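You operate a simulated robot arm through the tools that you are given. There is no shell and no other tool. Be economical: measure what you need, move in short steps, check, and stop when the job is done.

You are at the controls of a simulated two-armed robot. One attempt, no reset.

## Task
Stack fine, then coarse sieve on the brass pan and clamp them down.
Fine: swing arm over, both knobs tight.

It is judged by the outcome, as a careful person would: the job done as asked, and still so three seconds after it is handed in. It fails if anything else is knocked over, pushed out of place, dropped, spilled or broken.

## Robot
Two 7-joint arms with two-finger parallel grippers on one trunk, on a base that drives. Base frame: it is fixed to the floor where the robot stands at the start and does not move with it; the origin is under the middle of the robot, x ahead of it, y to its left, z up; the surface under the hand at the start is at about z = 860. Lengths are in mm, angles in rad, forces in N, time in s.
The left shoulder is at the start at [15, 146, 1560], the right one opposite. With the tool pointing down near the work surface each hand reaches from about 100 to 360 mm from the robot's upright axis, wherever it stands, measured 20 degrees to its own side. Places, roughly: brass pan (9x9x4 cm) [400, 400, 1000]; left knob [300, 400, 1100]; right knob [500, 400, 1100]; swing arm [300, 500, 1100]; yellow button [400, 200, 900]. Payload 1.57 kg a hand.
Tool frame (each hand has its own): the origin (TCP) lies between the finger pads and is the grasp point; the fingertips stand 30 mm ahead of it; z points along the fingers, y is the line along which they close. Largest opening 80 mm; finger width 17, thickness 12; the body of the gripper, 40 by 82 mm, starts 80 mm behind the TCP.
Orientation is that of the tool frame in the base frame, as a unit quaternion [w, x, y, z]. With the fingers straight down and closing along the base's y, the tool's x points along the base's -x, its y along +y and its z along -z.

## Interface
- The arms move only by the tool play_rows. It takes "left_commands", "right_commands" or both (then of equal length, played together; a hand with none holds still); each is a list of rows, each a list of 7 numbers: the shift along the tool's x, y, z in m, then the turn, a rotation vector about the tool's x, y, z in rad, then the opening, from 0 (shut) to 1 (fully open). In form: [[dx, dy, dz, rx, ry, rz, jaw], ...]. A call has 1 to 20 rows; each row shifts and turns the commanded pose from where the row before left it, along the tool's axes as they then stand. Each row takes 0.2 s and may step no farther than 50 mm and 0.15 rad from the row before; otherwise, or with a gripper value out of range, the whole call is refused. Where a pose cannot be reached the arm comes as near as it can. A force on the tool above 40 N (or 10 N above the force at the start of the call, whichever is more), or a blocked arm, ends the call early, and 0.2 s more pass. Each finger travels about 45 mm/s and halts on what it meets, pressing with about 27 N; the grip force reading is that of the motor and also rises with nothing between the fingers. The clock runs only during rows and for 0.2 s after the last one: add rows that do not move to give the fingers time. It gives the time, the measured TCP pose, the force on the tool (base axes), the opening and the grip force at its end, in the units of the frame above (readings bear some noise), with the torque about the TCP (base axes, N m) and any sound that the robot's microphone picked up, and new pictures: "show" is both (left out), scene, wrist or none (wrist: the cameras of the hands that moved).
- Cameras (640 x 400 px; columns grow to the right, rows downward): "scene" is now at [152.8, 79.5, 1445.3]; the picture's right is [0.73, -0.68, -0.06], its down [-0.42, -0.38, -0.83] and it looks along [0.54, 0.63, -0.56] (base axes); focal length 214 px, centre (320, 200). "left" rides on the left gripper at [72, 7, -122] in its tool frame; the picture's right is [-0.09, 1.00, 0.00], its down [-0.84, -0.08, -0.54] and it looks along [-0.54, -0.05, 0.84] (tool axes); focal length 238 px, centre (320, 200). "right" rides on the right gripper at [72, -7, -122] in its tool frame; the picture's right is [0.09, 1.00, 0.00], its down [-0.84, 0.08, -0.54] and it looks along [-0.54, 0.05, 0.84] (tool axes); focal length 238 px, centre (320, 200). There is no depth. A picture from a camera that has moved, and an enlarged one, comes with that camera's place and axes in the base frame and with its lens. The place of the scene camera against the robot may be out by one fixed shift of up to 12 mm in any direction.
- lift_body(by): slides the trunk up (or, below 0, down) by that many mm; the arms and the scene camera ride with it, the base frame stays. It gives what a move gives, with no picture.
- base_move(legs): drives the robot by 1 to 6 legs, each [ahead, left, turn to the left] in mm, mm and rad, along the robot's own axes; the way and the turn of a leg run together, so that a leg with both is an arc; at most 1500 mm and 3.142 rad a leg. The arms and the cameras ride along, it lands a little off, and it stops where it bumps. It gives what a move gives, and a new picture of the scene camera.
- head_to(pan, tilt): turns the head with the scene camera to pan (to the left, within 1.047 rad either way) and tilt (down, from -0.506 to 1.204), counted from straight ahead of the robot. It gives what a move gives, and a new picture of the scene camera.
- zoom(camera, box): a new picture of the part [left, top, right, bottom] of that camera's present view, enlarged. The clock stands still meanwhile.
- sign_off(): hands the job in; it is judged then, once.

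Work in short steps. Places have to be worked out from the pictures, the camera data and where the tool is seen: move nearer, look again, correct. Check each grasp and each placing, and mend what went wrong. You have 120 turns and 260 pictures in all, those below and enlarged ones among them. Open the grippers and draw the arms clear of the work before you hand the job in, unless the task says otherwise; then end with one line.

The tools are called after "Emit:" by a JSON object that holds its "api" and its "payload". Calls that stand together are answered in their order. play_rows: Moves the arms, as the interface text tells. Its arguments: {"type":"object","properties":{"left_commands":{"type":"array","items":{"type":"array","items":{"type":"number"}}},"right_commands":{"type":"array","items":{"type":"array","items":{"type":"number"}}},"show":{"type":"string","enum":["both","scene","wrist","none"]}},"required":[]} The other tools are called the same way: lift_body (by) slides the trunk up or down; base_move (legs) drives the base; head_to (pan, tilt) turns the head that bears the scene camera; zoom (camera, box) takes an enlarged picture of a part of a camera's view; sign_off () hands the job in.

At the start:

```text
time: 0.0
left_position: [271.6, 398.1, 1463.0]
left_tcp_rot: [-0.026, -0.011, 0.999, 0.028]
left_force: [0.0, 0.5, -0.4]
left_torque: [-0.01, -0.01, 0.02]
left_gripper_width: 79.9
left_grip_force: 0.0
right_position: [267.1, 43.7, 1450.7]
right_tcp_rot: [-0.163, -0.004, 0.986, 0.028]
right_force: [-0.2, 0.0, -0.4]
right_torque: [-0.01, 0.01, 0.02]
right_gripper_width: 80.1
right_grip_force: 0.1
trunk travel left (down, up): [-825.0, 415.0]
robot x, y, heading: [3.3, -9.2, -0.003]
head pan, tilt: [0.826, 0.627]
```

scene: 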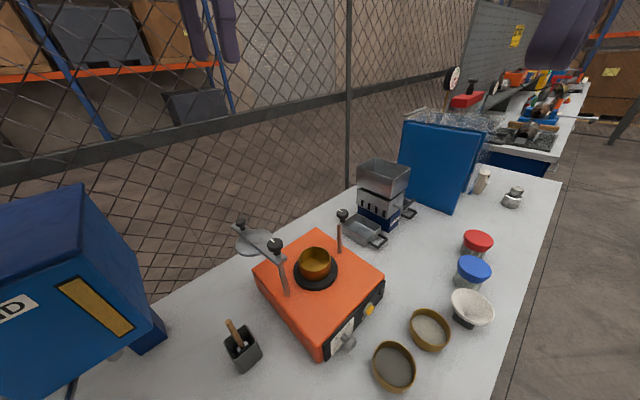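
right: 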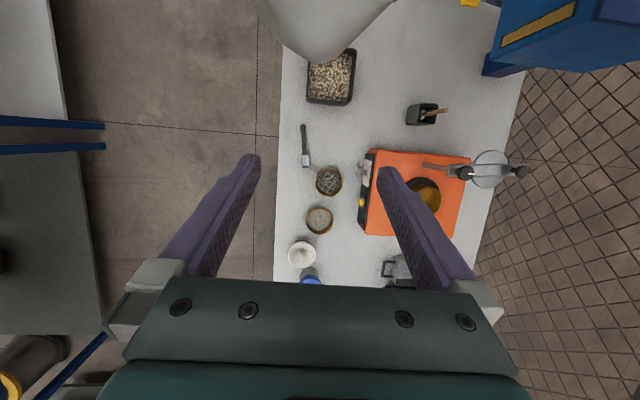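
left: 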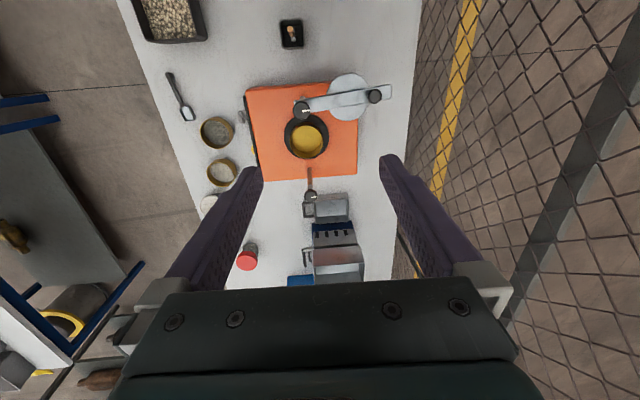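

The scene shows the orange shaker with brass pan, swing arm and knobs, and two brass sieves at the near edge. I enlarge to see which sieve is fine and how the clamp is built.

Emit:
{"api": "zoom", "payload": {"camera": "scene", "box": [220, 190, 400, 360]}}

Emit:
{"api": "zoom", "payload": {"camera": "scene", "box": [350, 290, 510, 400]}}

Emit:
{"api": "zoom", "payload": {"camera": "left", "box": [160, 60, 400, 210]}}

```text
2.35 times, centred on (310, 275) of scene
camera zoom: at [152.8, 79.5, 1445.3], right [0.73, -0.68, -0.06], down [-0.42, -0.38, -0.83], along [0.54, 0.63, -0.56], focal length 505 px, centre (344, 24)
```

zoom: 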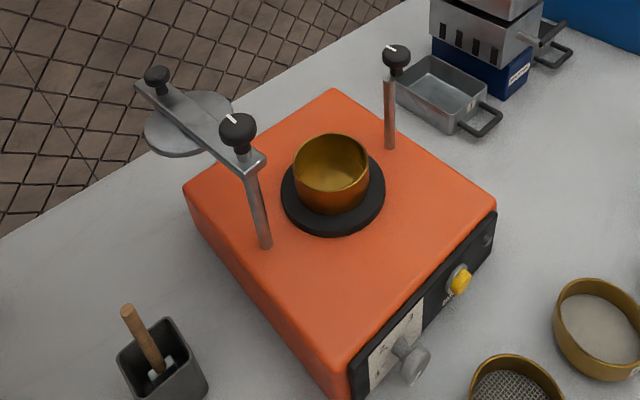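

```text
3.64 times, centred on (430, 345) of scene
camera zoom: at [152.8, 79.5, 1445.3], right [0.73, -0.68, -0.06], down [-0.42, -0.38, -0.83], along [0.54, 0.63, -0.56], focal length 780 px, centre (-80, -327)
```

zoom: 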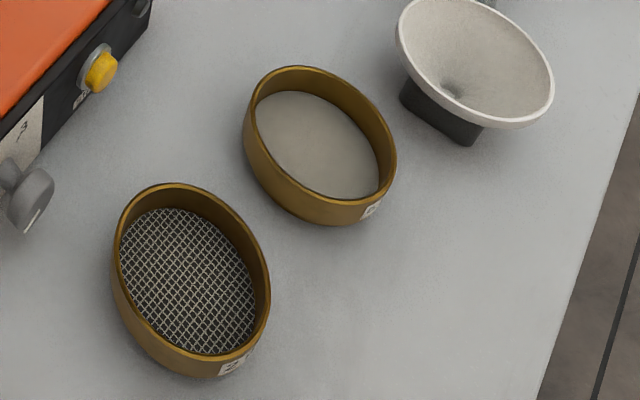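

```text
2.67 times, centred on (280, 135) of left
camera zoom: at [205.9, 397.6, 1589.0], right [0.07, 1.0, 0.05], down [0.87, -0.09, 0.49], along [0.5, 0.01, -0.87], focal length 636 px, centre (427, 373)
```

zoom: 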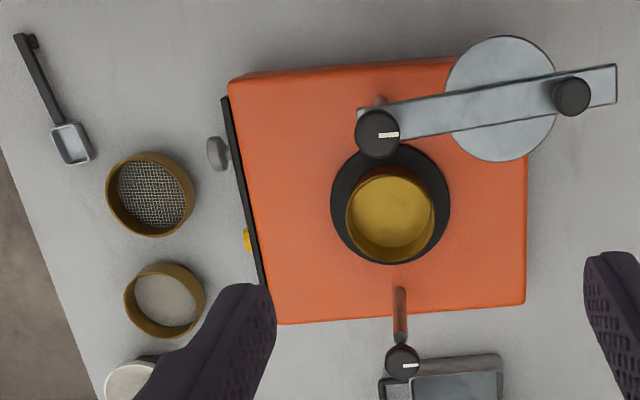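

I see the fine sieve (closed-looking mesh) at about [483, 105] and the coarse one at about [360, 118], the pan near [372, 385]. I look down to see how the robot stands relative to the table edge before driving.

Emit:
{"api": "head_to", "payload": {"pan": 0.0, "tilt": 1.2}}

Emit:
{"api": "head_to", "payload": {"pan": 1.047, "tilt": 1.0}}

Emit:
{"api": "head_to", "payload": {"pan": -0.6, "tilt": 0.9}}

```text
time: 1.1
left_position: [271.3, 399.8, 1460.9]
left_tcp_rot: [-0.029, -0.015, 0.999, 0.029]
left_force: [-0.2, 0.8, -0.1]
left_torque: [0.0, 0.0, -0.02]
left_gripper_width: 80.1
left_grip_force: 0.1
right_position: [267.1, 43.7, 1446.9]
right_tcp_rot: [-0.167, -0.003, 0.986, 0.03]
right_force: [-0.8, 0.2, -0.5]
right_torque: [0.01, -0.01, 0.01]
right_gripper_width: 80.2
right_grip_force: 0.1
trunk travel left (down, up): [-825.0, 415.0]
robot x, y, heading: [2.0, -11.3, -0.007]
head pan, tilt: [0.0, 1.201]
camera scene: at [146.3, 19.0, 1396.5], right [0.0, -1.0, -0.06], down [-0.94, 0.02, -0.34], along [0.34, 0.06, -0.94], focal length 214 px, centre (320, 200)
```

scene: 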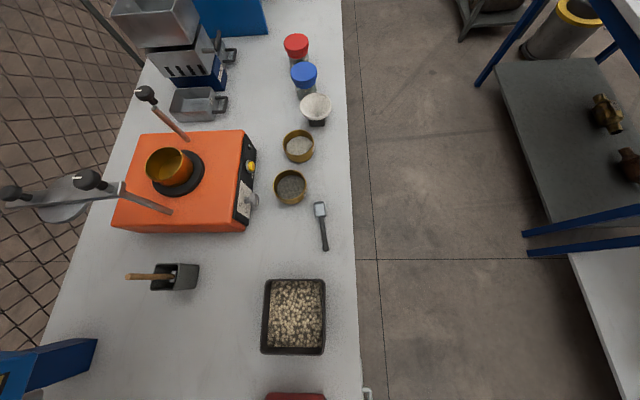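

```text
time: 2.5
left_position: [270.3, 399.9, 1461.6]
left_tcp_rot: [-0.028, -0.013, 0.999, 0.028]
left_force: [0.2, 0.5, -0.5]
left_torque: [-0.04, -0.02, 0.03]
left_gripper_width: 80.0
left_grip_force: 0.0
right_position: [266.2, 45.9, 1448.2]
right_tcp_rot: [-0.165, -0.004, 0.986, 0.03]
right_force: [0.2, -0.6, 0.1]
right_torque: [-0.02, -0.01, 0.02]
right_gripper_width: 80.0
right_grip_force: 0.0
trunk travel left (down, up): [-825.0, 415.0]
robot x, y, heading: [0.4, -16.6, 0.001]
head pan, tilt: [1.047, 1.0]
camera scene: at [125.7, 79.0, 1413.7], right [0.86, -0.5, -0.06], down [-0.44, -0.69, -0.57], along [0.25, 0.52, -0.82], focal length 214 px, centre (320, 200)
```

scene: 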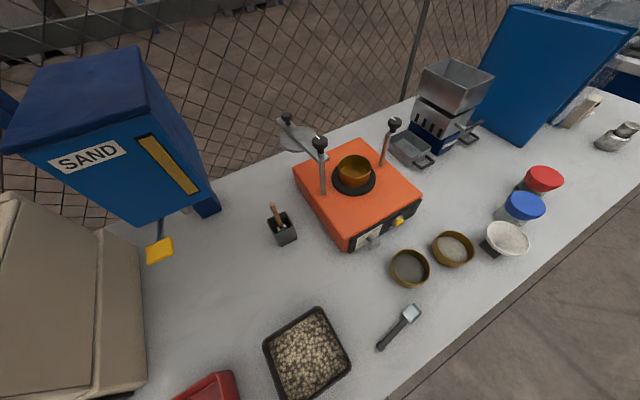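

```text
time: 4.2
left_position: [270.0, 402.0, 1461.4]
left_tcp_rot: [-0.028, -0.014, 0.999, 0.03]
left_force: [0.3, -0.3, -0.1]
left_torque: [0.0, 0.0, 0.02]
left_gripper_width: 80.0
left_grip_force: 0.1
right_position: [266.5, 46.5, 1447.2]
right_tcp_rot: [-0.166, -0.004, 0.986, 0.031]
right_force: [-0.3, -0.7, -0.3]
right_torque: [0.0, -0.02, -0.03]
right_gripper_width: 80.2
right_grip_force: 0.0
trunk travel left (down, up): [-825.0, 415.0]
robot x, y, heading: [1.8, -7.9, -0.004]
head pan, tilt: [-0.6, 0.901]
camera scene: at [152.2, -23.0, 1412.5], right [-0.57, -0.82, -0.04], down [-0.66, 0.48, -0.57], along [0.49, -0.3, -0.82], focal length 214 px, centre (320, 200)
```

scene: 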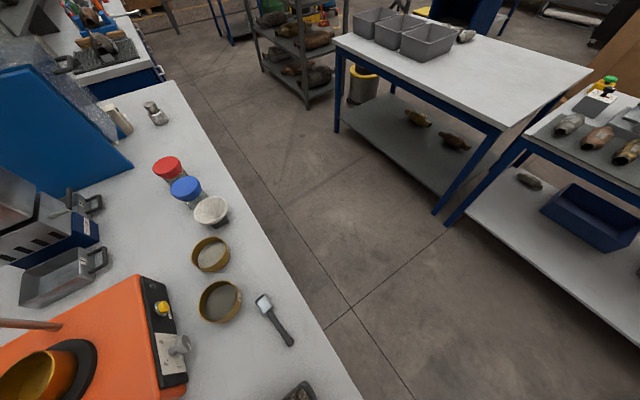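

The robot hangs above the table (its head is below the shoulders), so it can drive over the work. I drive ahead ~200 mm so the sieves are in easy reach of the left hand, then look.

Emit:
{"api": "base_move", "payload": {"legs": [[200, 0, 0]]}}

Emit:
{"api": "head_to", "payload": {"pan": 0.9, "tilt": 0.8}}

```text
time: 5.4
left_position: [265.1, 414.9, 1455.5]
left_tcp_rot: [-0.038, -0.027, 0.998, 0.034]
left_force: [0.4, 0.5, 0.6]
left_torque: [-0.03, -0.01, -0.02]
left_gripper_width: 80.2
left_grip_force: 0.1
right_position: [269.7, 59.5, 1436.2]
right_tcp_rot: [-0.174, -0.016, 0.984, 0.035]
right_force: [-0.3, -0.2, 0.3]
right_torque: [0.0, -0.03, 0.03]
right_gripper_width: 80.1
right_grip_force: 0.1
trunk travel left (down, up): [-825.0, 415.0]
robot x, y, heading: [14.4, -12.9, 0.025]
head pan, tilt: [-0.6, 0.901]
stopped in leg 1: the robot was blocked; the commanded pose is now the measured one
camera scene: at [157.2, -12.2, 1403.6], right [-0.55, -0.84, -0.04], down [-0.68, 0.47, -0.56], along [0.48, -0.28, -0.83], focal length 214 px, centre (320, 200)
```

scene: 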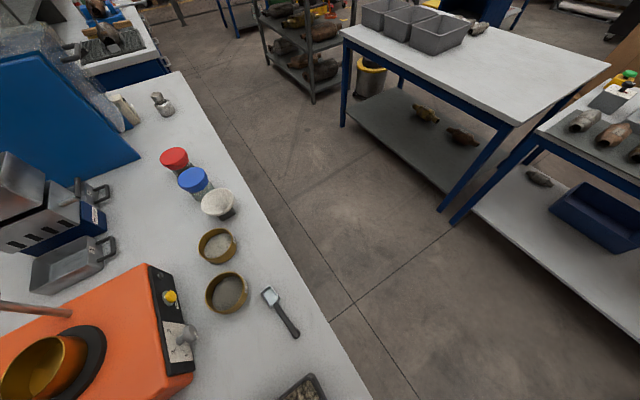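

```text
time: 7.0
left_position: [266.3, 413.8, 1454.2]
left_tcp_rot: [-0.037, -0.027, 0.998, 0.035]
left_force: [-0.1, 1.6, -0.5]
left_torque: [0.01, 0.0, 0.01]
left_gripper_width: 79.8
left_grip_force: 0.0
right_position: [268.4, 57.9, 1435.9]
right_tcp_rot: [-0.177, -0.015, 0.984, 0.035]
right_force: [0.7, 0.2, -0.6]
right_torque: [-0.02, -0.02, -0.02]
right_gripper_width: 80.1
right_grip_force: 0.1
trunk travel left (down, up): [-825.0, 415.0]
robot x, y, heading: [17.7, -10.7, 0.016]
head pan, tilt: [0.901, 0.799]
camera scene: at [142.8, 91.6, 1419.7], right [0.79, -0.6, -0.08], down [-0.47, -0.52, -0.72], along [0.39, 0.61, -0.69], focal length 214 px, centre (320, 200)
```

scene: 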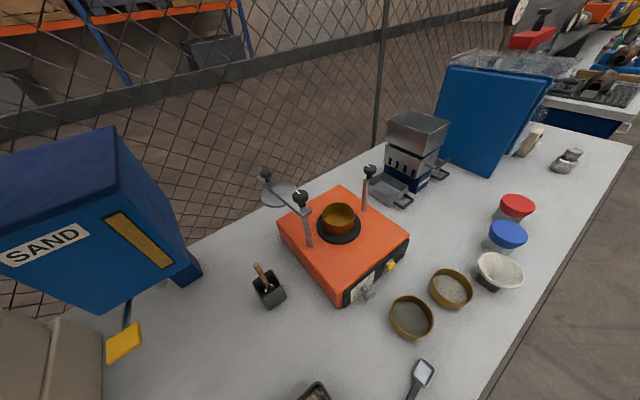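

The forward drive was blocked after about 12 mm. I back off to relieve contact, then turn the left wrist around so its camera looks back under the robot to see what stands in the way.

Emit:
{"api": "base_move", "payload": {"legs": [[-30, 0, -0.016]]}}

Emit:
{"api": "play_rows", "payload": {"left_commands": [[0, 0, 0, 0, 0, 0.15, 1], [0, 0, 0, 0, 0, 0.15, 1], [0, 0, 0, 0, 0, 0.15, 1], [0, 0, 0, 0, 0, 0.15, 1], [0, 0, 0, 0, 0, 0.15, 1], [0, 0, 0, 0, 0, 0.15, 1], [0, 0, 0, 0, 0, 0.15, 1], [0, 0, 0, 0, 0, 0.15, 1], [0, 0, 0, 0, 0, 0.15, 1], [0, 0, 0, 0, 0, 0.15, 1], [0, 0, 0, 0, 0, 0.15, 1], [0, 0, 0, 0, 0, 0.15, 1], [0, 0, 0, 0, 0, 0.15, 1], [0, 0, 0, 0, 0, 0.15, 1], [0, 0, 0, 0, 0, 0.15, 1], [0, 0, 0, 0, 0, 0, 1]], "show": "wrist"}}

```text
time: 7.8
left_position: [271.7, 400.6, 1463.2]
left_tcp_rot: [-0.027, -0.014, 0.999, 0.029]
left_force: [-0.7, 0.5, 0.5]
left_torque: [-0.01, 0.0, 0.01]
left_gripper_width: 80.2
left_grip_force: 0.1
right_position: [267.2, 45.9, 1448.3]
right_tcp_rot: [-0.164, -0.002, 0.986, 0.031]
right_force: [-0.6, -0.5, 0.9]
right_torque: [0.0, 0.01, 0.01]
right_gripper_width: 80.0
right_grip_force: 0.0
trunk travel left (down, up): [-825.0, 415.0]
robot x, y, heading: [0.8, -12.6, -0.008]
head pan, tilt: [0.901, 0.799]
camera scene: at [141.8, 81.6, 1429.4], right [0.78, -0.62, -0.06], down [-0.46, -0.51, -0.72], along [0.42, 0.59, -0.69], focal length 214 px, centre (320, 200)
```

scene: 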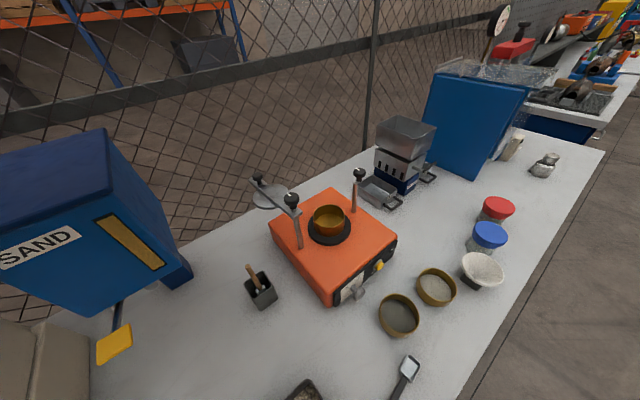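

```text
time: 11.4
left_position: [268.0, 402.2, 1459.3]
left_tcp_rot: [-0.044, 0.895, 0.443, -0.016]
left_force: [0.3, 0.3, -0.1]
left_torque: [0.0, -0.03, -0.01]
left_gripper_width: 80.0
left_grip_force: 0.0
right_position: [263.9, 46.6, 1441.5]
right_tcp_rot: [-0.171, -0.002, 0.985, 0.035]
right_force: [0.6, -0.2, 0.4]
right_torque: [0.03, -0.01, 0.02]
right_gripper_width: 79.9
right_grip_force: 0.1
trunk travel left (down, up): [-825.0, 415.0]
robot x, y, heading: [1.9, -14.1, -0.011]
head pan, tilt: [0.901, 0.799]
stopped in row 16 (left hand): the arm was blocked; the commanded pose is now the measured one
camera left: at [324.6, 448.8, 1580.5], right [0.73, -0.67, -0.09], down [-0.53, -0.65, 0.54], along [-0.42, -0.34, -0.84], focal length 238 px, centre (320, 200)
```

left: 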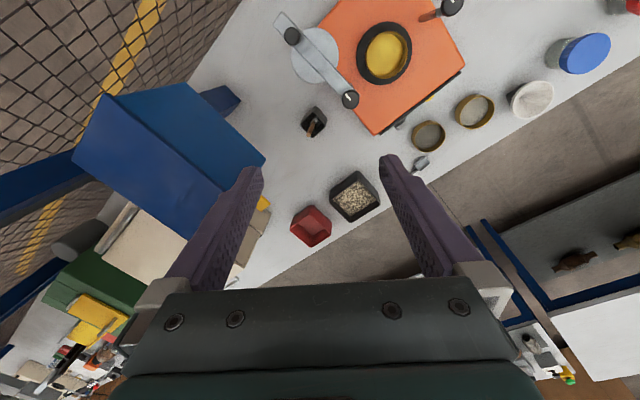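

No column shows at the origin at table height. I enlarge the region under the robot to find what touches the table.

Emit:
{"api": "zoom", "payload": {"camera": "left", "box": [230, 170, 560, 300]}}

Emit:
{"api": "head_to", "payload": {"pan": -1.047, "tilt": 1.2}}

```text
1.94 times, centred on (395, 235) of left
camera zoom: at [324.6, 448.8, 1580.5], right [0.73, -0.67, -0.09], down [-0.53, -0.65, 0.54], along [-0.42, -0.34, -0.84], focal length 462 px, centre (174, 132)
```

zoom: 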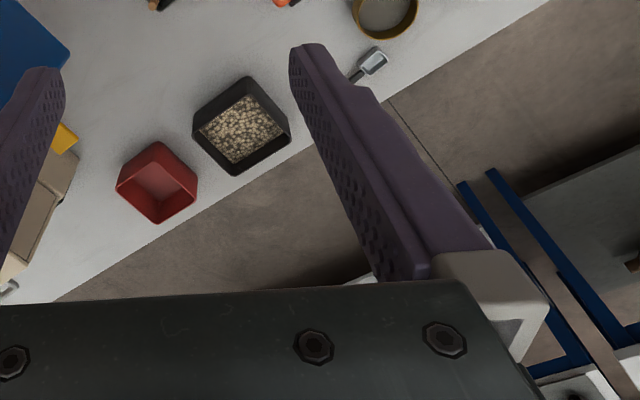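

```text
time: 13.3
left_position: [269.1, 402.6, 1461.0]
left_tcp_rot: [-0.041, 0.895, 0.443, -0.015]
left_force: [-0.4, -0.4, 0.4]
left_torque: [-0.02, 0.01, 0.03]
left_gripper_width: 80.1
left_grip_force: 0.0
right_position: [263.7, 45.8, 1443.1]
right_tcp_rot: [-0.168, -0.002, 0.985, 0.034]
right_force: [-0.1, 0.5, -0.5]
right_torque: [-0.02, -0.01, 0.02]
right_gripper_width: 79.7
right_grip_force: 0.0
trunk travel left (down, up): [-825.0, 415.0]
robot x, y, heading: [0.9, -10.4, -0.007]
head pan, tilt: [-1.047, 1.201]
camera scene: at [114.4, -26.0, 1390.9], right [-0.87, -0.5, -0.01], down [-0.47, 0.83, -0.29], along [0.15, -0.25, -0.96], focal length 214 px, centre (320, 200)
```

scene: 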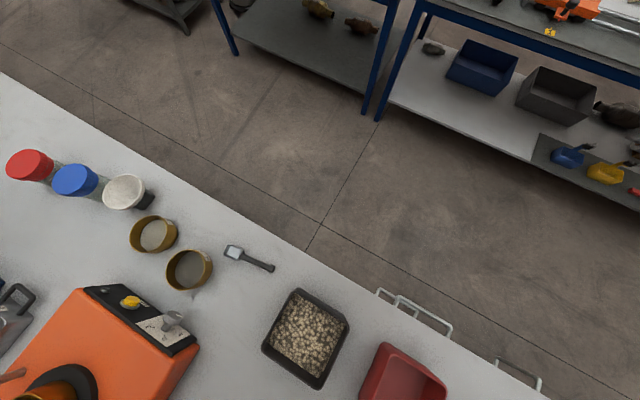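

The view shows no robot part near the table, so I test which way it can drive: a short leg left.

Emit:
{"api": "base_move", "payload": {"legs": [[0, 80, 0]]}}

```text
time: 14.5
left_position: [266.7, 405.3, 1457.9]
left_tcp_rot: [-0.044, 0.895, 0.444, -0.017]
left_force: [-0.9, 0.4, 0.7]
left_torque: [-0.03, 0.0, 0.01]
left_gripper_width: 80.3
left_grip_force: 0.1
right_position: [262.0, 48.4, 1441.5]
right_tcp_rot: [-0.172, -0.003, 0.984, 0.035]
right_force: [-0.3, 0.6, -0.2]
right_torque: [-0.01, 0.01, 0.01]
right_gripper_width: 79.9
right_grip_force: 0.1
trunk travel left (down, up): [-825.0, 415.0]
robot x, y, heading: [3.5, -14.2, -0.001]
head pan, tilt: [-1.047, 1.201]
stopped in leg 1: the robot was blocked; the commanded pose is now the measured one
camera scene: at [113.2, -24.4, 1388.4], right [-0.87, -0.5, 0.0], down [-0.48, 0.83, -0.28], along [0.14, -0.24, -0.96], focal length 214 px, centre (320, 200)
```

scene: 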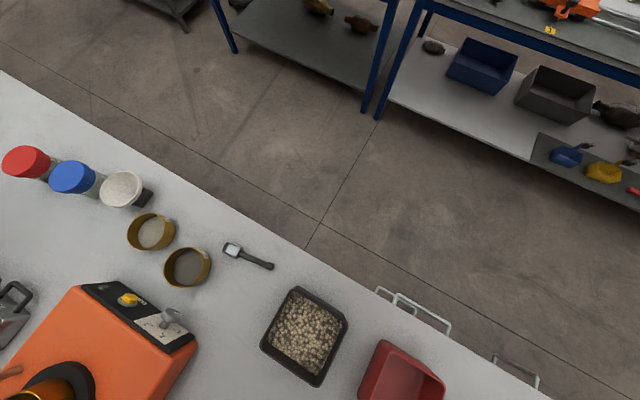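

Left is blocked as well. I test right, a short leg.

Emit:
{"api": "base_move", "payload": {"legs": [[0, -100, 0]]}}

```text
time: 15.7
left_position: [266.8, 403.3, 1457.4]
left_tcp_rot: [-0.05, 0.896, 0.442, -0.017]
left_force: [-0.3, -0.8, 0.8]
left_torque: [-0.02, 0.0, -0.01]
left_gripper_width: 79.8
left_grip_force: 0.0
right_position: [259.1, 46.4, 1436.6]
right_tcp_rot: [-0.173, -0.001, 0.984, 0.04]
right_force: [-0.2, 0.4, 0.0]
right_torque: [0.02, -0.01, -0.01]
right_gripper_width: 80.1
right_grip_force: 0.1
trunk travel left (down, up): [-825.0, 415.0]
robot x, y, heading: [1.5, -16.8, -0.009]
head pan, tilt: [-1.047, 1.201]
stopped in leg 1: the robot was blocked; the commanded pose is now the measured one
camera scene: at [109.8, -24.7, 1384.4], right [-0.87, -0.49, -0.01], down [-0.47, 0.84, -0.28], along [0.14, -0.24, -0.96], focal length 214 px, centre (320, 200)
```

scene: 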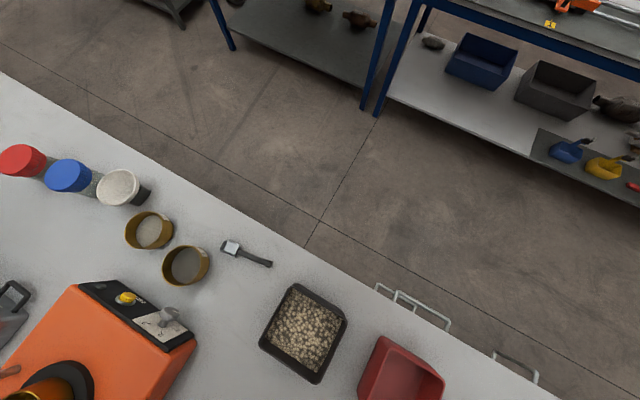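

Right is blocked too. I try backward.

Emit:
{"api": "base_move", "payload": {"legs": [[-100, 0, 0]]}}

```text
time: 16.9
left_position: [268.7, 394.8, 1457.7]
left_tcp_rot: [-0.046, 0.9, 0.434, -0.016]
left_force: [0.3, 0.1, 0.4]
left_torque: [-0.02, 0.02, 0.02]
left_gripper_width: 79.9
left_grip_force: 0.1
right_position: [254.7, 37.7, 1440.6]
right_tcp_rot: [-0.172, 0.008, 0.984, 0.038]
right_force: [0.3, 0.4, 0.0]
right_torque: [0.0, 0.02, -0.02]
right_gripper_width: 80.0
right_grip_force: 0.1
trunk travel left (down, up): [-825.0, 415.0]
robot x, y, heading: [-7.7, -15.6, -0.028]
head pan, tilt: [-1.047, 1.201]
stopped in leg 1: the robot was blocked; the commanded pose is now the measured one
camera scene: at [104.4, -30.9, 1387.3], right [-0.88, -0.48, -0.01], down [-0.46, 0.84, -0.28], along [0.14, -0.24, -0.96], focal length 214 px, centre (320, 200)
```

scene: 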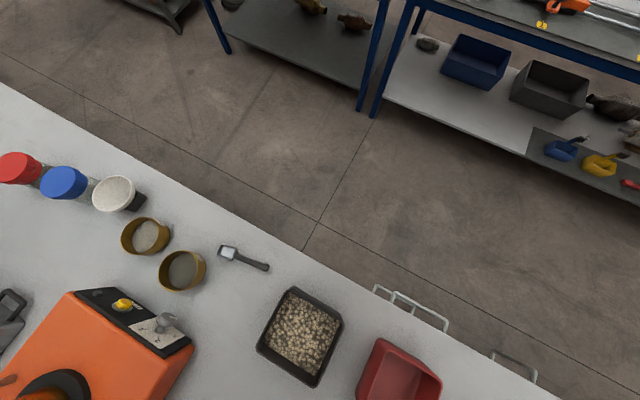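

Blocked every way by ~10 mm, so something low on the robot seems wedged. I try raising the trunk and then driving a little left.

Emit:
{"api": "lift_body", "payload": {"by": 200}}

Emit:
{"api": "base_move", "payload": {"legs": [[0, 60, 0.02]]}}

```text
time: 19.1
left_position: [283.4, 360.4, 1543.5]
left_tcp_rot: [-0.004, 0.901, 0.434, -0.016]
left_force: [0.3, -0.4, -0.1]
left_torque: [-0.01, 0.02, 0.0]
left_gripper_width: 80.1
left_grip_force: 0.0
right_position: [270.8, 3.2, 1552.2]
right_tcp_rot: [-0.153, 0.013, 0.988, 0.001]
right_force: [-0.7, 0.1, -0.4]
right_torque: [0.01, 0.0, 0.0]
right_gripper_width: 80.0
right_grip_force: 0.0
trunk travel left (down, up): [-1025.0, 215.0]
robot x, y, heading: [-11.9, -16.5, -0.027]
head pan, tilt: [-1.047, 1.201]
```

```text
time: 20.0
left_position: [276.6, 426.3, 1543.3]
left_tcp_rot: [-0.003, 0.897, 0.442, -0.017]
left_force: [-0.1, 0.2, -0.2]
left_torque: [-0.02, 0.01, -0.02]
left_gripper_width: 80.1
left_grip_force: 0.0
right_position: [270.3, 69.5, 1553.3]
right_tcp_rot: [-0.153, 0.004, 0.988, -0.002]
right_force: [-0.3, -0.6, -0.8]
right_torque: [0.02, 0.02, -0.02]
right_gripper_width: 80.0
right_grip_force: 0.0
trunk travel left (down, up): [-1025.0, 215.0]
robot x, y, heading: [-0.4, 41.9, -0.01]
head pan, tilt: [-1.047, 1.201]
camera scene: at [124.2, -7.8, 1500.4], right [-0.87, -0.49, 0.0], down [-0.46, 0.81, -0.36], along [0.18, -0.32, -0.93], focal length 214 px, centre (320, 200)
```

scene: 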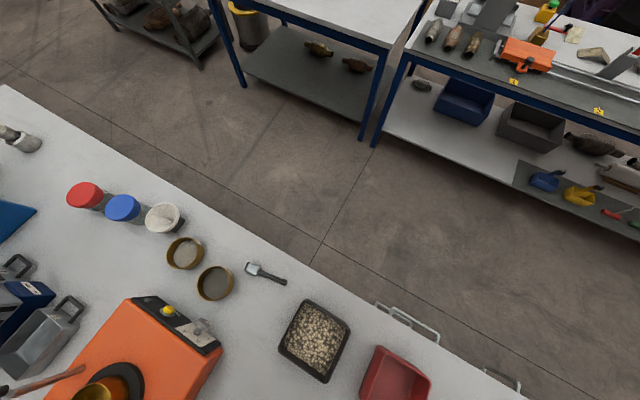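

Raised, the base drives freely: it is now at about [0, 42]. I check that nothing was disturbed and see what surrounds the robot.

Emit:
{"api": "head_to", "payload": {"pan": 1.047, "tilt": 1.2}}

Emit:
{"api": "head_to", "payload": {"pan": 0.3, "tilt": 1.2}}

```text
time: 22.0
left_position: [277.0, 425.6, 1543.3]
left_tcp_rot: [-0.003, 0.896, 0.443, -0.017]
left_force: [0.3, -1.0, -0.3]
left_torque: [0.02, 0.01, 0.01]
left_gripper_width: 79.9
left_grip_force: 0.0
right_position: [272.9, 69.4, 1552.6]
right_tcp_rot: [-0.153, 0.005, 0.988, -0.001]
right_force: [-0.1, 0.3, 0.6]
right_torque: [0.0, -0.01, 0.02]
right_gripper_width: 80.0
right_grip_force: 0.1
trunk travel left (down, up): [-1025.0, 215.0]
robot x, y, heading: [-6.1, 41.6, -0.005]
head pan, tilt: [1.047, 1.201]
camera scene: at [124.9, 89.0, 1500.4], right [0.86, -0.51, 0.0], down [-0.47, -0.8, -0.36], along [0.18, 0.31, -0.93], focal length 214 px, centre (320, 200)
```

scene: 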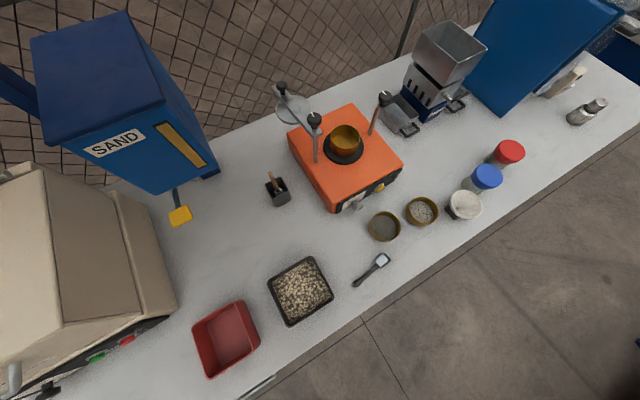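

```text
time: 23.1
left_position: [276.9, 426.5, 1543.7]
left_tcp_rot: [-0.003, 0.896, 0.443, -0.018]
left_force: [-0.1, 0.7, 0.1]
left_torque: [0.0, 0.0, 0.03]
left_gripper_width: 80.1
left_grip_force: 0.1
right_position: [270.4, 68.2, 1552.6]
right_tcp_rot: [-0.153, 0.004, 0.988, -0.001]
right_force: [-0.3, 0.4, 0.1]
right_torque: [0.02, -0.01, 0.02]
right_gripper_width: 80.1
right_grip_force: 0.0
trunk travel left (down, up): [-1025.0, 215.0]
robot x, y, heading: [-7.8, 43.5, -0.002]
head pan, tilt: [0.3, 1.201]
camera scene: at [150.1, 57.0, 1500.4], right [0.29, -0.96, 0.0], down [-0.89, -0.27, -0.36], along [0.35, 0.11, -0.93], focal length 214 px, centre (320, 200)
```

scene: 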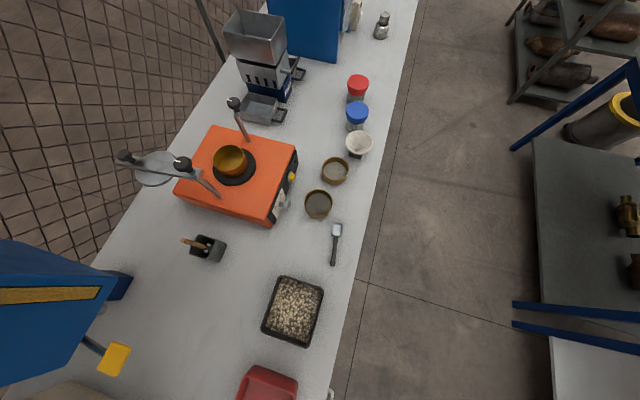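

Everything still stands; a tall beige machine close behind was probably what the trunk rested on. Now I drive to about [200, 0], where both sieves are within reach of the left hand.

Emit:
{"api": "base_move", "payload": {"legs": [[205, -40, 0]]}}

Emit:
{"api": "play_rows", "payload": {"left_commands": [[0, 0, 0, 0, 0, -0.15, 1], [0, 0, 0, 0, 0, -0.15, 1], [0, 0, 0, 0, 0, -0.15, 1], [0, 0, 0, 0, 0, -0.15, 1], [0, 0, 0, 0, 0, -0.15, 1], [0, 0, 0, 0, 0, -0.15, 1], [0, 0, 0, 0, 0, -0.15, 1], [0, 0, 0, 0, 0, -0.15, 1], [0, 0, 0, 0, 0, -0.15, 1], [0, 0, 0, 0, 0, -0.15, 1], [0, 0, 0, 0, 0, -0.15, 1], [0, 0, 0, 0, 0, -0.15, 1], [0, 0, 0, 0, 0, -0.15, 1], [0, 0, 0, 0, 0, -0.15, 1], [0, 0, 0, 0, 0, -0.12, 1]], "show": "none"}}

```text
time: 24.8
left_position: [483.9, 386.0, 1543.1]
left_tcp_rot: [-0.003, 0.896, 0.444, -0.017]
left_force: [0.0, 0.2, 0.5]
left_torque: [-0.01, 0.02, 0.03]
left_gripper_width: 80.2
left_grip_force: 0.1
right_position: [479.6, 29.5, 1553.4]
right_tcp_rot: [-0.153, 0.004, 0.988, -0.001]
right_force: [-0.1, 0.0, 0.7]
right_torque: [0.0, 0.01, 0.02]
right_gripper_width: 79.9
right_grip_force: 0.1
trunk travel left (down, up): [-1025.0, 215.0]
robot x, y, heading: [202.0, 2.2, -0.005]
head pan, tilt: [0.3, 1.201]
camera scene: at [357.6, 16.3, 1500.4], right [0.29, -0.96, 0.0], down [-0.89, -0.27, -0.36], along [0.35, 0.11, -0.93], focal length 214 px, centre (320, 200)
```

scene: 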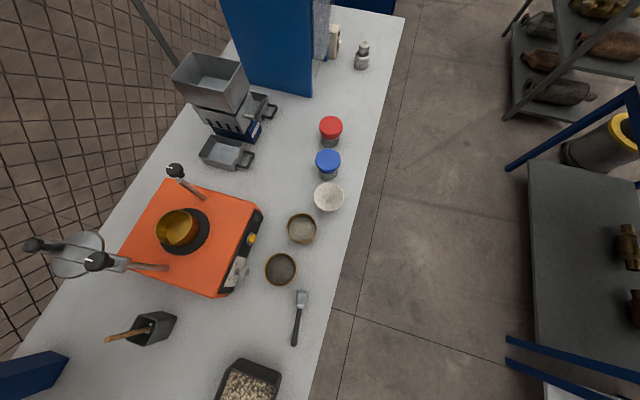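

```text
time: 28.0
left_position: [484.4, 385.7, 1543.7]
left_tcp_rot: [-0.017, 0.0, 1.0, -0.004]
left_force: [0.2, -0.6, -0.6]
left_torque: [0.01, -0.02, -0.01]
left_gripper_width: 80.1
left_grip_force: 0.2
right_position: [478.3, 28.2, 1552.6]
right_tcp_rot: [-0.153, 0.004, 0.988, -0.001]
right_force: [0.1, 0.3, 0.1]
right_torque: [0.0, 0.0, 0.0]
right_gripper_width: 79.9
right_grip_force: 0.1
trunk travel left (down, up): [-1025.0, 215.0]
robot x, y, heading: [201.7, 1.8, -0.008]
head pan, tilt: [0.3, 1.201]
```

Drove fine. Now I lower the trunk and check that it follows fully.

Emit:
{"api": "lift_body", "payload": {"by": -150}}

Emit:
{"api": "play_rows", "payload": {"left_commands": [[0, -0.05, 0.05, 0, 0, 0, 1], [0, -0.05, 0.03, 0, 0, 0, 1], [0, -0.05, 0.03, 0, 0, 0, 1], [0, -0.05, 0.03, 0, 0, 0, 1], [0, -0.05, 0.03, 0, 0, 0, 1], [0, -0.03, 0.03, 0, 0, 0, 1], [0.02, 0, 0.03, 0, 0, 0, 1]], "show": "wrist"}}

```text
time: 29.7
left_position: [484.3, 385.5, 1393.8]
left_tcp_rot: [-0.017, 0.001, 1.0, -0.004]
left_force: [0.1, 1.1, 0.2]
left_torque: [0.01, 0.0, 0.01]
left_gripper_width: 80.0
left_grip_force: 0.1
right_position: [479.8, 29.3, 1403.7]
right_tcp_rot: [-0.153, 0.003, 0.988, -0.002]
right_force: [-0.6, -0.2, 0.3]
right_torque: [-0.01, 0.01, 0.03]
right_gripper_width: 80.0
right_grip_force: 0.1
trunk travel left (down, up): [-875.0, 365.0]
robot x, y, heading: [198.9, 0.1, -0.005]
head pan, tilt: [0.3, 1.201]
```

```text
refused: row 1 steps farther than a row can; nothing moved
```

The trunk follows fully now. I move the right hand aside (−y) and bring the left hand above the fine sieve.

Emit:
{"api": "play_rows", "payload": {"left_commands": [[0, -0.04, 0.02, 0, 0, 0, 1], [0, -0.04, 0.02, 0, 0, 0, 1], [0, -0.04, 0.02, 0, 0, 0, 1], [0, -0.04, 0.02, 0, 0, 0, 1], [0, -0.04, 0.03, 0, 0, 0, 1], [0, -0.04, 0.03, 0, 0, 0, 1], [0.02, -0.02, 0.03, 0, 0, 0, 1], [0.02, 0, 0.03, 0, 0, 0, 1], [0, 0, 0, 0, 0, 0, 1]], "right_commands": [[0, -0.04, 0, 0, 0, 0, 1], [0, -0.04, 0, 0, 0, 0, 1], [0, -0.04, 0, 0, 0, 0, 1], [0, -0.04, 0, 0, 0, 0, 1], [0, -0.04, 0, 0, 0, 0, 1], [0, -0.04, 0, 0, 0, 0, 1], [0, 0, 0, 0, 0, 0, 1], [0, 0, 0, 0, 0, 0, 1], [0, 0, 0, 0, 0, 0, 1]], "show": "wrist"}}

```text
time: 31.9
left_position: [437.0, 124.3, 1196.2]
left_tcp_rot: [-0.017, 0.002, 1.0, -0.005]
left_force: [0.0, 0.4, 0.1]
left_torque: [0.0, 0.0, 0.01]
left_gripper_width: 80.2
left_grip_force: 0.0
right_position: [462.6, -211.2, 1370.8]
right_tcp_rot: [-0.218, -0.001, 0.976, -0.013]
right_force: [0.1, 0.7, 0.4]
right_torque: [0.02, -0.01, 0.04]
right_gripper_width: 79.8
right_grip_force: 0.1
trunk travel left (down, up): [-875.0, 365.0]
robot x, y, heading: [202.4, 1.9, 0.0]
head pan, tilt: [0.3, 1.201]
stopped in row 9 (right hand): the arm was blocked; the commanded pose is now the measured one
camera right: at [450.3, -216.0, 1513.2], right [-0.09, 1.0, 0.02], down [0.99, 0.09, 0.13], along [0.13, 0.03, -0.99], focal length 238 px, centre (320, 200)
camera left: at [368.6, 132.9, 1320.6], right [0.1, 1.0, -0.01], down [0.85, -0.07, 0.51], along [0.51, -0.06, -0.86], focal length 238 px, centre (320, 200)
```

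right: 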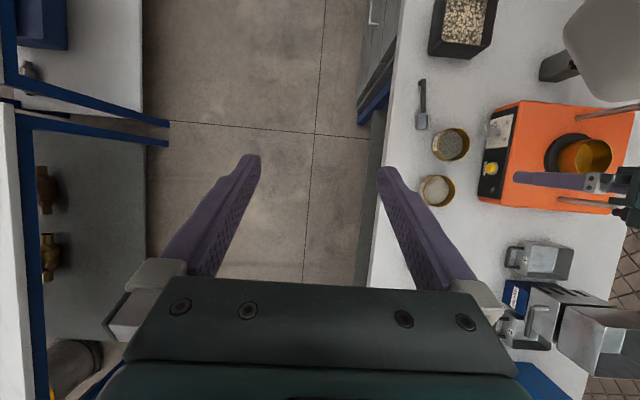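
left: 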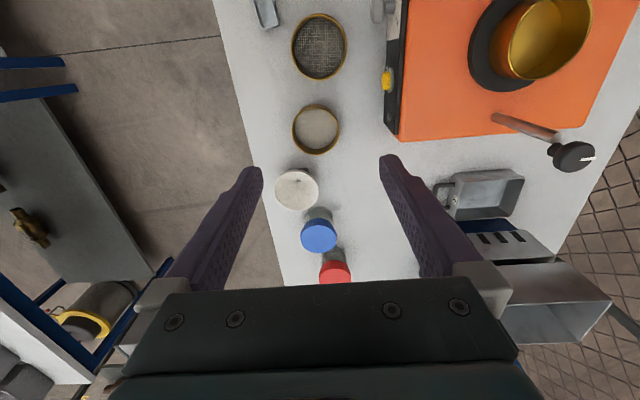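

Fine sieve now at about [479, 109], coarse about [355, 127]. I enlarge the wrist view for their size and depth.

Emit:
{"api": "zoom", "payload": {"camera": "left", "box": [270, 0, 370, 160]}}

Emit:
{"api": "zoom", "payload": {"camera": "left", "box": [380, 0, 620, 180]}}

```text
2.50 times, centred on (320, 80) of left
camera zoom: at [368.6, 132.9, 1320.6], right [0.1, 1.0, -0.01], down [0.85, -0.07, 0.51], along [0.51, -0.06, -0.86], focal length 596 px, centre (320, 500)
```

zoom: 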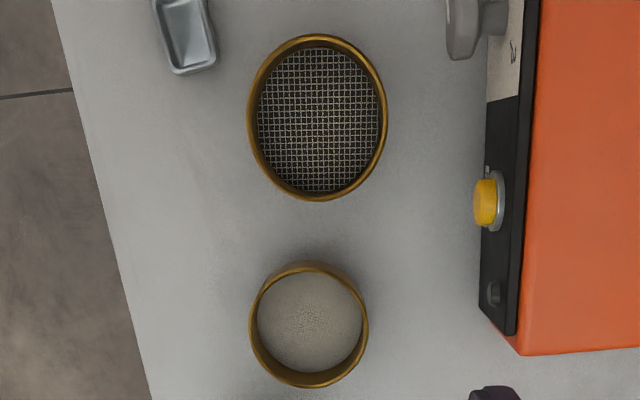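

```text
2.22 times, centred on (500, 90) of left
camera zoom: at [368.6, 132.9, 1320.6], right [0.1, 1.0, -0.01], down [0.85, -0.07, 0.51], along [0.51, -0.06, -0.86], focal length 530 px, centre (-80, 444)
```

zoom: 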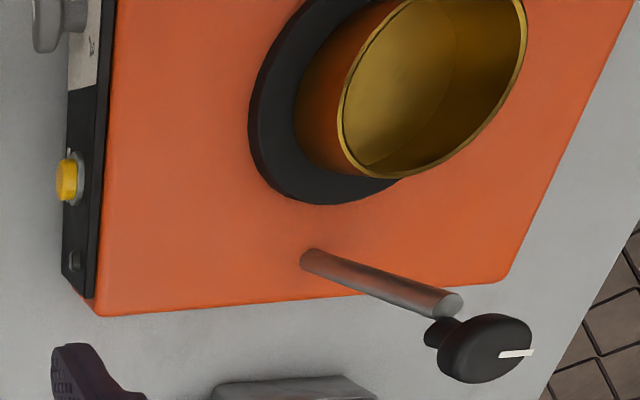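

Both sieves are about 84 mm across, so I grip them by the wall. I bring the left hand over the fine sieve's −y wall at [479, 69], well above it, and square the tool.

Emit:
{"api": "play_rows", "payload": {"left_commands": [[-0.014, -0.018, 0.045, 0, -0.034, 0, 1], [-0.014, -0.018, 0.045, 0, 0, 0, 1], [-0.014, -0.019, 0.045, 0, 0, 0, 1], [0, 0, 0.045, 0, 0, 0, 1], [0, 0, 0.04, 0, 0, 0, 1], [0, 0, 0, 0, 0, 0, 1]], "show": "both"}}

```text
refused: row 1 steps farther than a row can; nothing moved
```

Step slightly too long; I repeat with smaller ones.

Emit:
{"api": "play_rows", "payload": {"left_commands": [[-0.014, -0.018, 0.04, 0, -0.034, 0, 1], [-0.014, -0.018, 0.04, 0, 0, 0, 1], [-0.014, -0.019, 0.04, 0, 0, 0, 1], [0, 0, 0.045, 0, 0, 0, 1], [0, 0, 0.045, 0, 0, 0, 1], [0, 0, 0, 0, 0, 0, 1]], "show": "wrist"}}

Emit:
{"api": "head_to", "payload": {"pan": 0.2, "tilt": 1.0}}

```text
time: 33.3
left_position: [478.3, 67.1, 988.0]
left_tcp_rot: [0.001, 0.001, 1.0, -0.005]
left_force: [-0.7, 0.7, -0.1]
left_torque: [-0.01, 0.01, -0.01]
left_gripper_width: 80.0
left_grip_force: 0.0
right_position: [461.8, -211.6, 1371.0]
right_tcp_rot: [-0.218, 0.0, 0.976, -0.011]
right_force: [-0.8, -0.2, -0.5]
right_torque: [-0.01, 0.01, 0.02]
right_gripper_width: 80.0
right_grip_force: 0.1
trunk travel left (down, up): [-875.0, 365.0]
robot x, y, heading: [202.0, 1.4, -0.005]
head pan, tilt: [0.3, 1.201]
camera left: at [405.7, 75.4, 1109.8], right [0.1, 1.0, -0.01], down [0.84, -0.07, 0.54], along [0.54, -0.06, -0.84], focal length 238 px, centre (320, 200)
```

left: 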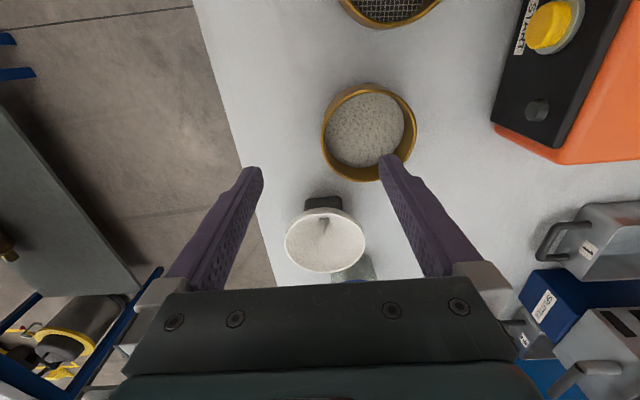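

```text
time: 34.1
left_position: [479.2, 67.9, 988.3]
left_tcp_rot: [0.0, 0.001, 1.0, -0.005]
left_force: [0.4, -0.4, -0.3]
left_torque: [0.03, 0.04, 0.01]
left_gripper_width: 80.2
left_grip_force: 0.1
right_position: [462.6, -211.4, 1372.2]
right_tcp_rot: [-0.218, 0.0, 0.976, -0.011]
right_force: [-0.3, 0.6, -0.7]
right_torque: [-0.02, -0.01, 0.01]
right_gripper_width: 80.1
right_grip_force: 0.0
trunk travel left (down, up): [-875.0, 365.0]
robot x, y, heading: [198.8, -0.9, -0.005]
head pan, tilt: [0.201, 1.0]
camera scene: at [372.4, 13.6, 1363.0], right [0.19, -0.98, 0.0], down [-0.83, -0.16, -0.54], along [0.53, 0.11, -0.84], focal length 214 px, centre (320, 200)
```

scene: 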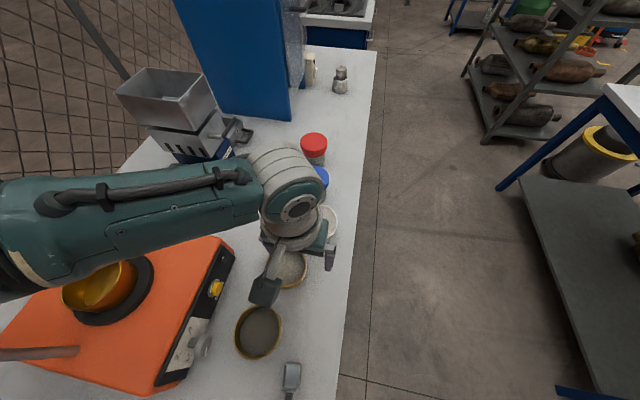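

Sieve centre reads about [475, 112]; I shift 4 mm back and descend to z≈915, then look at the finger depth against the rim.

Emit:
{"api": "play_rows", "payload": {"left_commands": [[0.004, 0.002, 0.03, 0, 0, 0, 1], [0, 0, 0.03, 0, 0, 0, 1], [0, 0, 0.013, 0, 0, 0, 0.75], [0, 0, 0, 0, 0, 0, 0.75], [0, 0, 0, 0, 0, 0, 0.75]], "show": "wrist"}}

Emit:
{"api": "zoom", "payload": {"camera": "scene", "box": [200, 200, 380, 350]}}

```text
time: 35.3
left_position: [469.8, 71.6, 917.2]
left_tcp_rot: [0.001, 0.002, 1.0, -0.005]
left_force: [0.5, -0.2, 0.7]
left_torque: [0.0, 0.03, 0.01]
left_gripper_width: 59.9
left_grip_force: 0.1
left hand out of reach, approached as far as the arm can: row 3
right_position: [462.2, -211.0, 1371.9]
right_tcp_rot: [-0.218, -0.001, 0.976, -0.012]
right_force: [-0.3, 0.2, 0.0]
right_torque: [0.01, 0.04, -0.01]
right_gripper_width: 79.8
right_grip_force: 0.0
trunk travel left (down, up): [-875.0, 365.0]
robot x, y, heading: [198.5, 3.1, -0.006]
head pan, tilt: [0.201, 1.0]
camera left: at [395.7, 80.6, 1039.9], right [0.1, 1.0, -0.01], down [0.84, -0.07, 0.54], along [0.54, -0.06, -0.84], focal length 238 px, centre (320, 200)
```

left: 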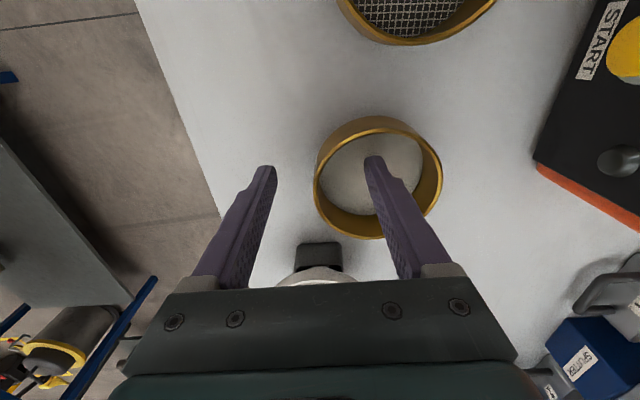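

```text
2.67 times, centred on (290, 275) of scene
camera zoom: at [372.5, 13.6, 1363.0], right [0.19, -0.98, 0.0], down [-0.83, -0.16, -0.54], along [0.53, 0.1, -0.84], focal length 572 px, centre (400, 0)
```

zoom: 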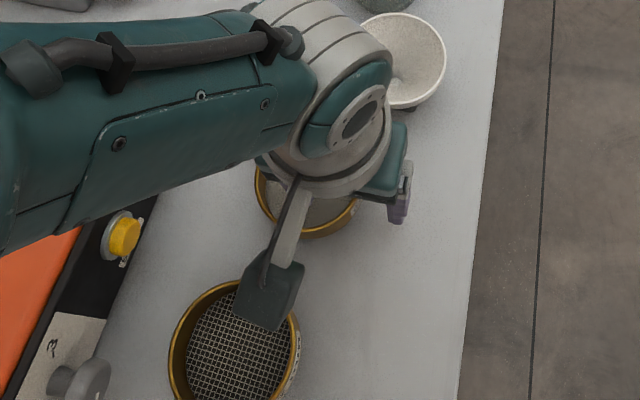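

The arm is at the end of its reach here, so I raise the hand, lower the trunk by 100, and come back to the sieve's wall at [476, 69].

Emit:
{"api": "play_rows", "payload": {"left_commands": [[0, 0, -0.05, 0, 0, 0, 0.75], [0, 0, -0.05, 0, 0, 0, 0.75], [0, 0, 0, 0, 0, 0, 0.75]], "show": "none"}}

Emit:
{"api": "lift_body", "payload": {"by": -100}}

```text
time: 36.1
left_position: [466.2, 76.7, 1019.0]
left_tcp_rot: [0.0, 0.001, 1.0, -0.004]
left_force: [0.2, -0.7, -0.8]
left_torque: [0.0, -0.04, 0.03]
left_gripper_width: 60.0
left_grip_force: 0.2
right_position: [462.5, -210.0, 1372.1]
right_tcp_rot: [-0.218, -0.001, 0.976, -0.012]
right_force: [-0.3, 0.4, -0.4]
right_torque: [-0.02, -0.01, 0.01]
right_gripper_width: 80.0
right_grip_force: 0.0
trunk travel left (down, up): [-875.0, 365.0]
robot x, y, heading: [201.7, 1.3, -0.006]
head pan, tilt: [0.201, 1.0]
```

```text
time: 37.4
left_position: [468.7, 75.0, 919.5]
left_tcp_rot: [0.001, 0.001, 1.0, -0.005]
left_force: [-0.5, -0.5, 0.0]
left_torque: [-0.02, -0.01, 0.04]
left_gripper_width: 60.0
left_grip_force: 0.0
right_position: [462.8, -212.7, 1272.1]
right_tcp_rot: [-0.218, -0.001, 0.976, -0.012]
right_force: [0.1, 0.2, 1.1]
right_torque: [0.0, 0.03, -0.01]
right_gripper_width: 80.1
right_grip_force: 0.0
trunk travel left (down, up): [-775.0, 465.0]
robot x, y, heading: [200.5, -2.0, -0.005]
head pan, tilt: [0.201, 1.0]
```

Now I shift to the wall and lower to z≈908 (tips ~878).

Emit:
{"api": "play_rows", "payload": {"left_commands": [[-0.008, -0.005, 0, 0, 0, 0, 0.75], [0, 0, 0.012, 0, 0, 0, 0.75], [0, 0, 0, 0, 0, 0, 0.75]], "show": "wrist"}}

```text
time: 38.2
left_position: [476.4, 68.7, 908.5]
left_tcp_rot: [0.0, 0.001, 1.0, -0.006]
left_force: [-0.1, -0.8, 0.1]
left_torque: [0.01, 0.0, 0.02]
left_gripper_width: 59.8
left_grip_force: 0.1
right_position: [461.7, -212.7, 1271.1]
right_tcp_rot: [-0.219, 0.0, 0.976, -0.011]
right_force: [0.1, -0.3, 0.1]
right_torque: [0.03, 0.0, -0.01]
right_gripper_width: 79.8
right_grip_force: 0.1
trunk travel left (down, up): [-775.0, 465.0]
robot x, y, heading: [199.5, -3.7, -0.007]
head pan, tilt: [0.201, 1.0]
camera left: at [404.0, 78.3, 1031.1], right [0.09, 1.0, -0.01], down [0.84, -0.07, 0.54], along [0.54, -0.06, -0.84], focal length 238 px, centre (320, 200)
```

left: 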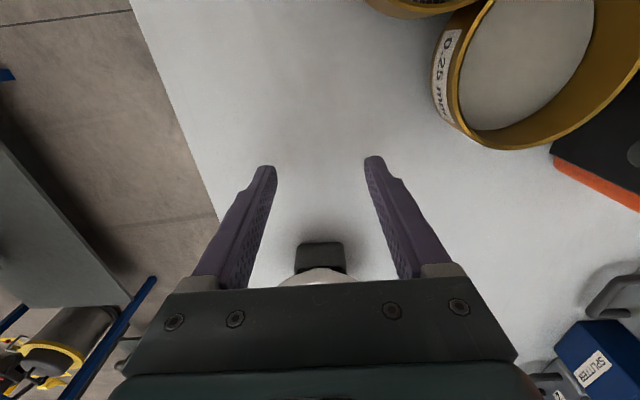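

The sieve has moved — it is now near the shaker front. I look before doing anything else.

Emit:
{"api": "head_to", "payload": {"pan": 0.5, "tilt": 1.0}}

Emit:
{"api": "zoom", "payload": {"camera": "left", "box": [360, 0, 640, 180]}}

```text
time: 39.0
left_position: [476.7, 69.3, 909.4]
left_tcp_rot: [0.001, 0.001, 1.0, -0.006]
left_force: [-0.3, 0.6, 0.8]
left_torque: [0.01, -0.01, 0.02]
left_gripper_width: 59.8
left_grip_force: 0.1
right_position: [461.8, -212.2, 1271.9]
right_tcp_rot: [-0.219, -0.001, 0.976, -0.011]
right_force: [0.3, 0.1, 0.3]
right_torque: [-0.03, -0.01, -0.04]
right_gripper_width: 79.9
right_grip_force: 0.0
trunk travel left (down, up): [-775.0, 465.0]
robot x, y, heading: [198.6, 0.2, -0.006]
head pan, tilt: [0.499, 1.0]
camera scene: at [365.5, 33.1, 1263.0], right [0.47, -0.88, 0.0], down [-0.74, -0.4, -0.54], along [0.48, 0.26, -0.84], focal length 214 px, centre (320, 200)
```

scene: 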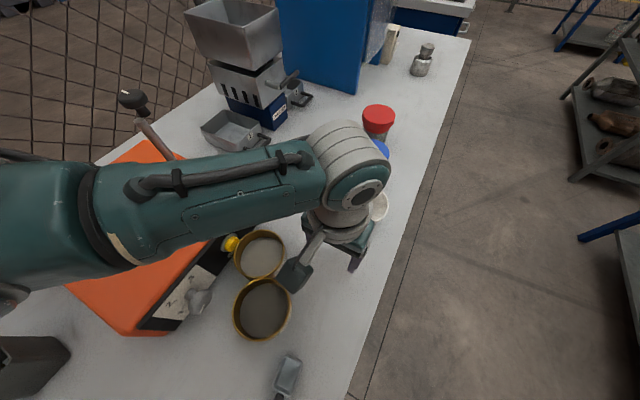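

```text
2.22 times, centred on (500, 90) of left
camera zoom: at [403.8, 78.4, 1031.1], right [0.09, 1.0, -0.01], down [0.84, -0.07, 0.54], along [0.54, -0.06, -0.84], focal length 530 px, centre (-80, 444)
```

zoom: 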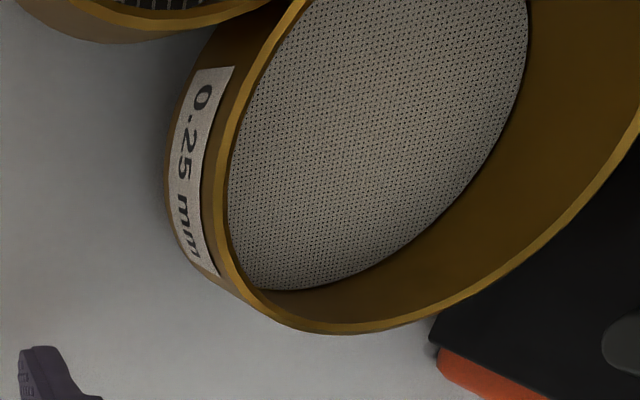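

The fine sieve (label 0.25 mm) slid but stands upright by the shaker at roughly [425, 180], next to the coarse one. I raise the hand and move over its −y wall to look again.

Emit:
{"api": "play_rows", "payload": {"left_commands": [[0, 0, -0.05, 0, 0, 0, 1], [0, 0, -0.05, 0, 0, 0, 1], [0.02, 0.03, 0, 0, 0, 0, 1], [0.02, 0.03, 0, 0, 0, 0, 1], [0, 0, 0, 0, 0, 0, 1]], "show": "both"}}

```text
time: 40.2
left_position: [437.1, 128.7, 1010.6]
left_tcp_rot: [0.001, 0.002, 1.0, -0.005]
left_force: [-0.1, 0.2, -0.1]
left_torque: [-0.03, 0.04, -0.01]
left_gripper_width: 80.0
left_grip_force: 0.0
right_position: [462.1, -211.8, 1272.1]
right_tcp_rot: [-0.219, -0.001, 0.976, -0.012]
right_force: [-0.3, -0.6, -0.5]
right_torque: [-0.01, 0.02, -0.01]
right_gripper_width: 80.1
right_grip_force: 0.0
trunk travel left (down, up): [-775.0, 465.0]
robot x, y, heading: [204.7, 1.3, -0.002]
head pan, tilt: [0.499, 1.0]
camera scene: at [365.5, 33.1, 1263.0], right [0.47, -0.88, 0.0], down [-0.74, -0.4, -0.54], along [0.48, 0.26, -0.84], focal length 214 px, centre (320, 200)
camera left: at [364.2, 138.2, 1131.2], right [0.09, 1.0, -0.01], down [0.84, -0.07, 0.54], along [0.54, -0.06, -0.84], focal length 238 px, centre (320, 200)
```

scene: 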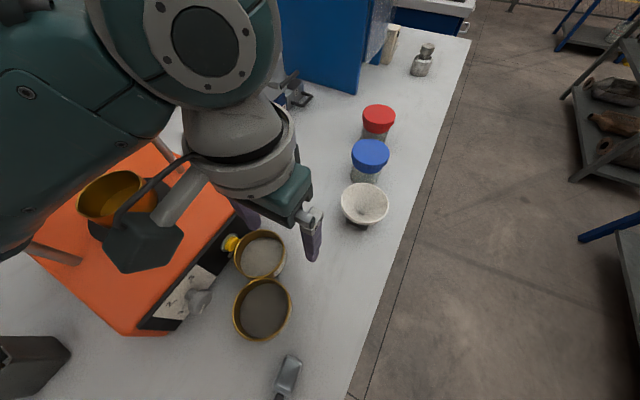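
left: 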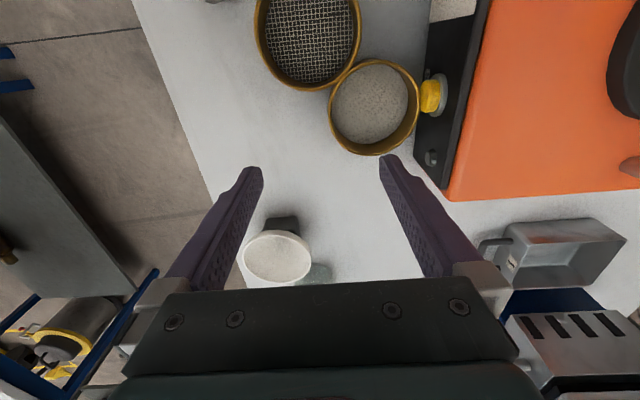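

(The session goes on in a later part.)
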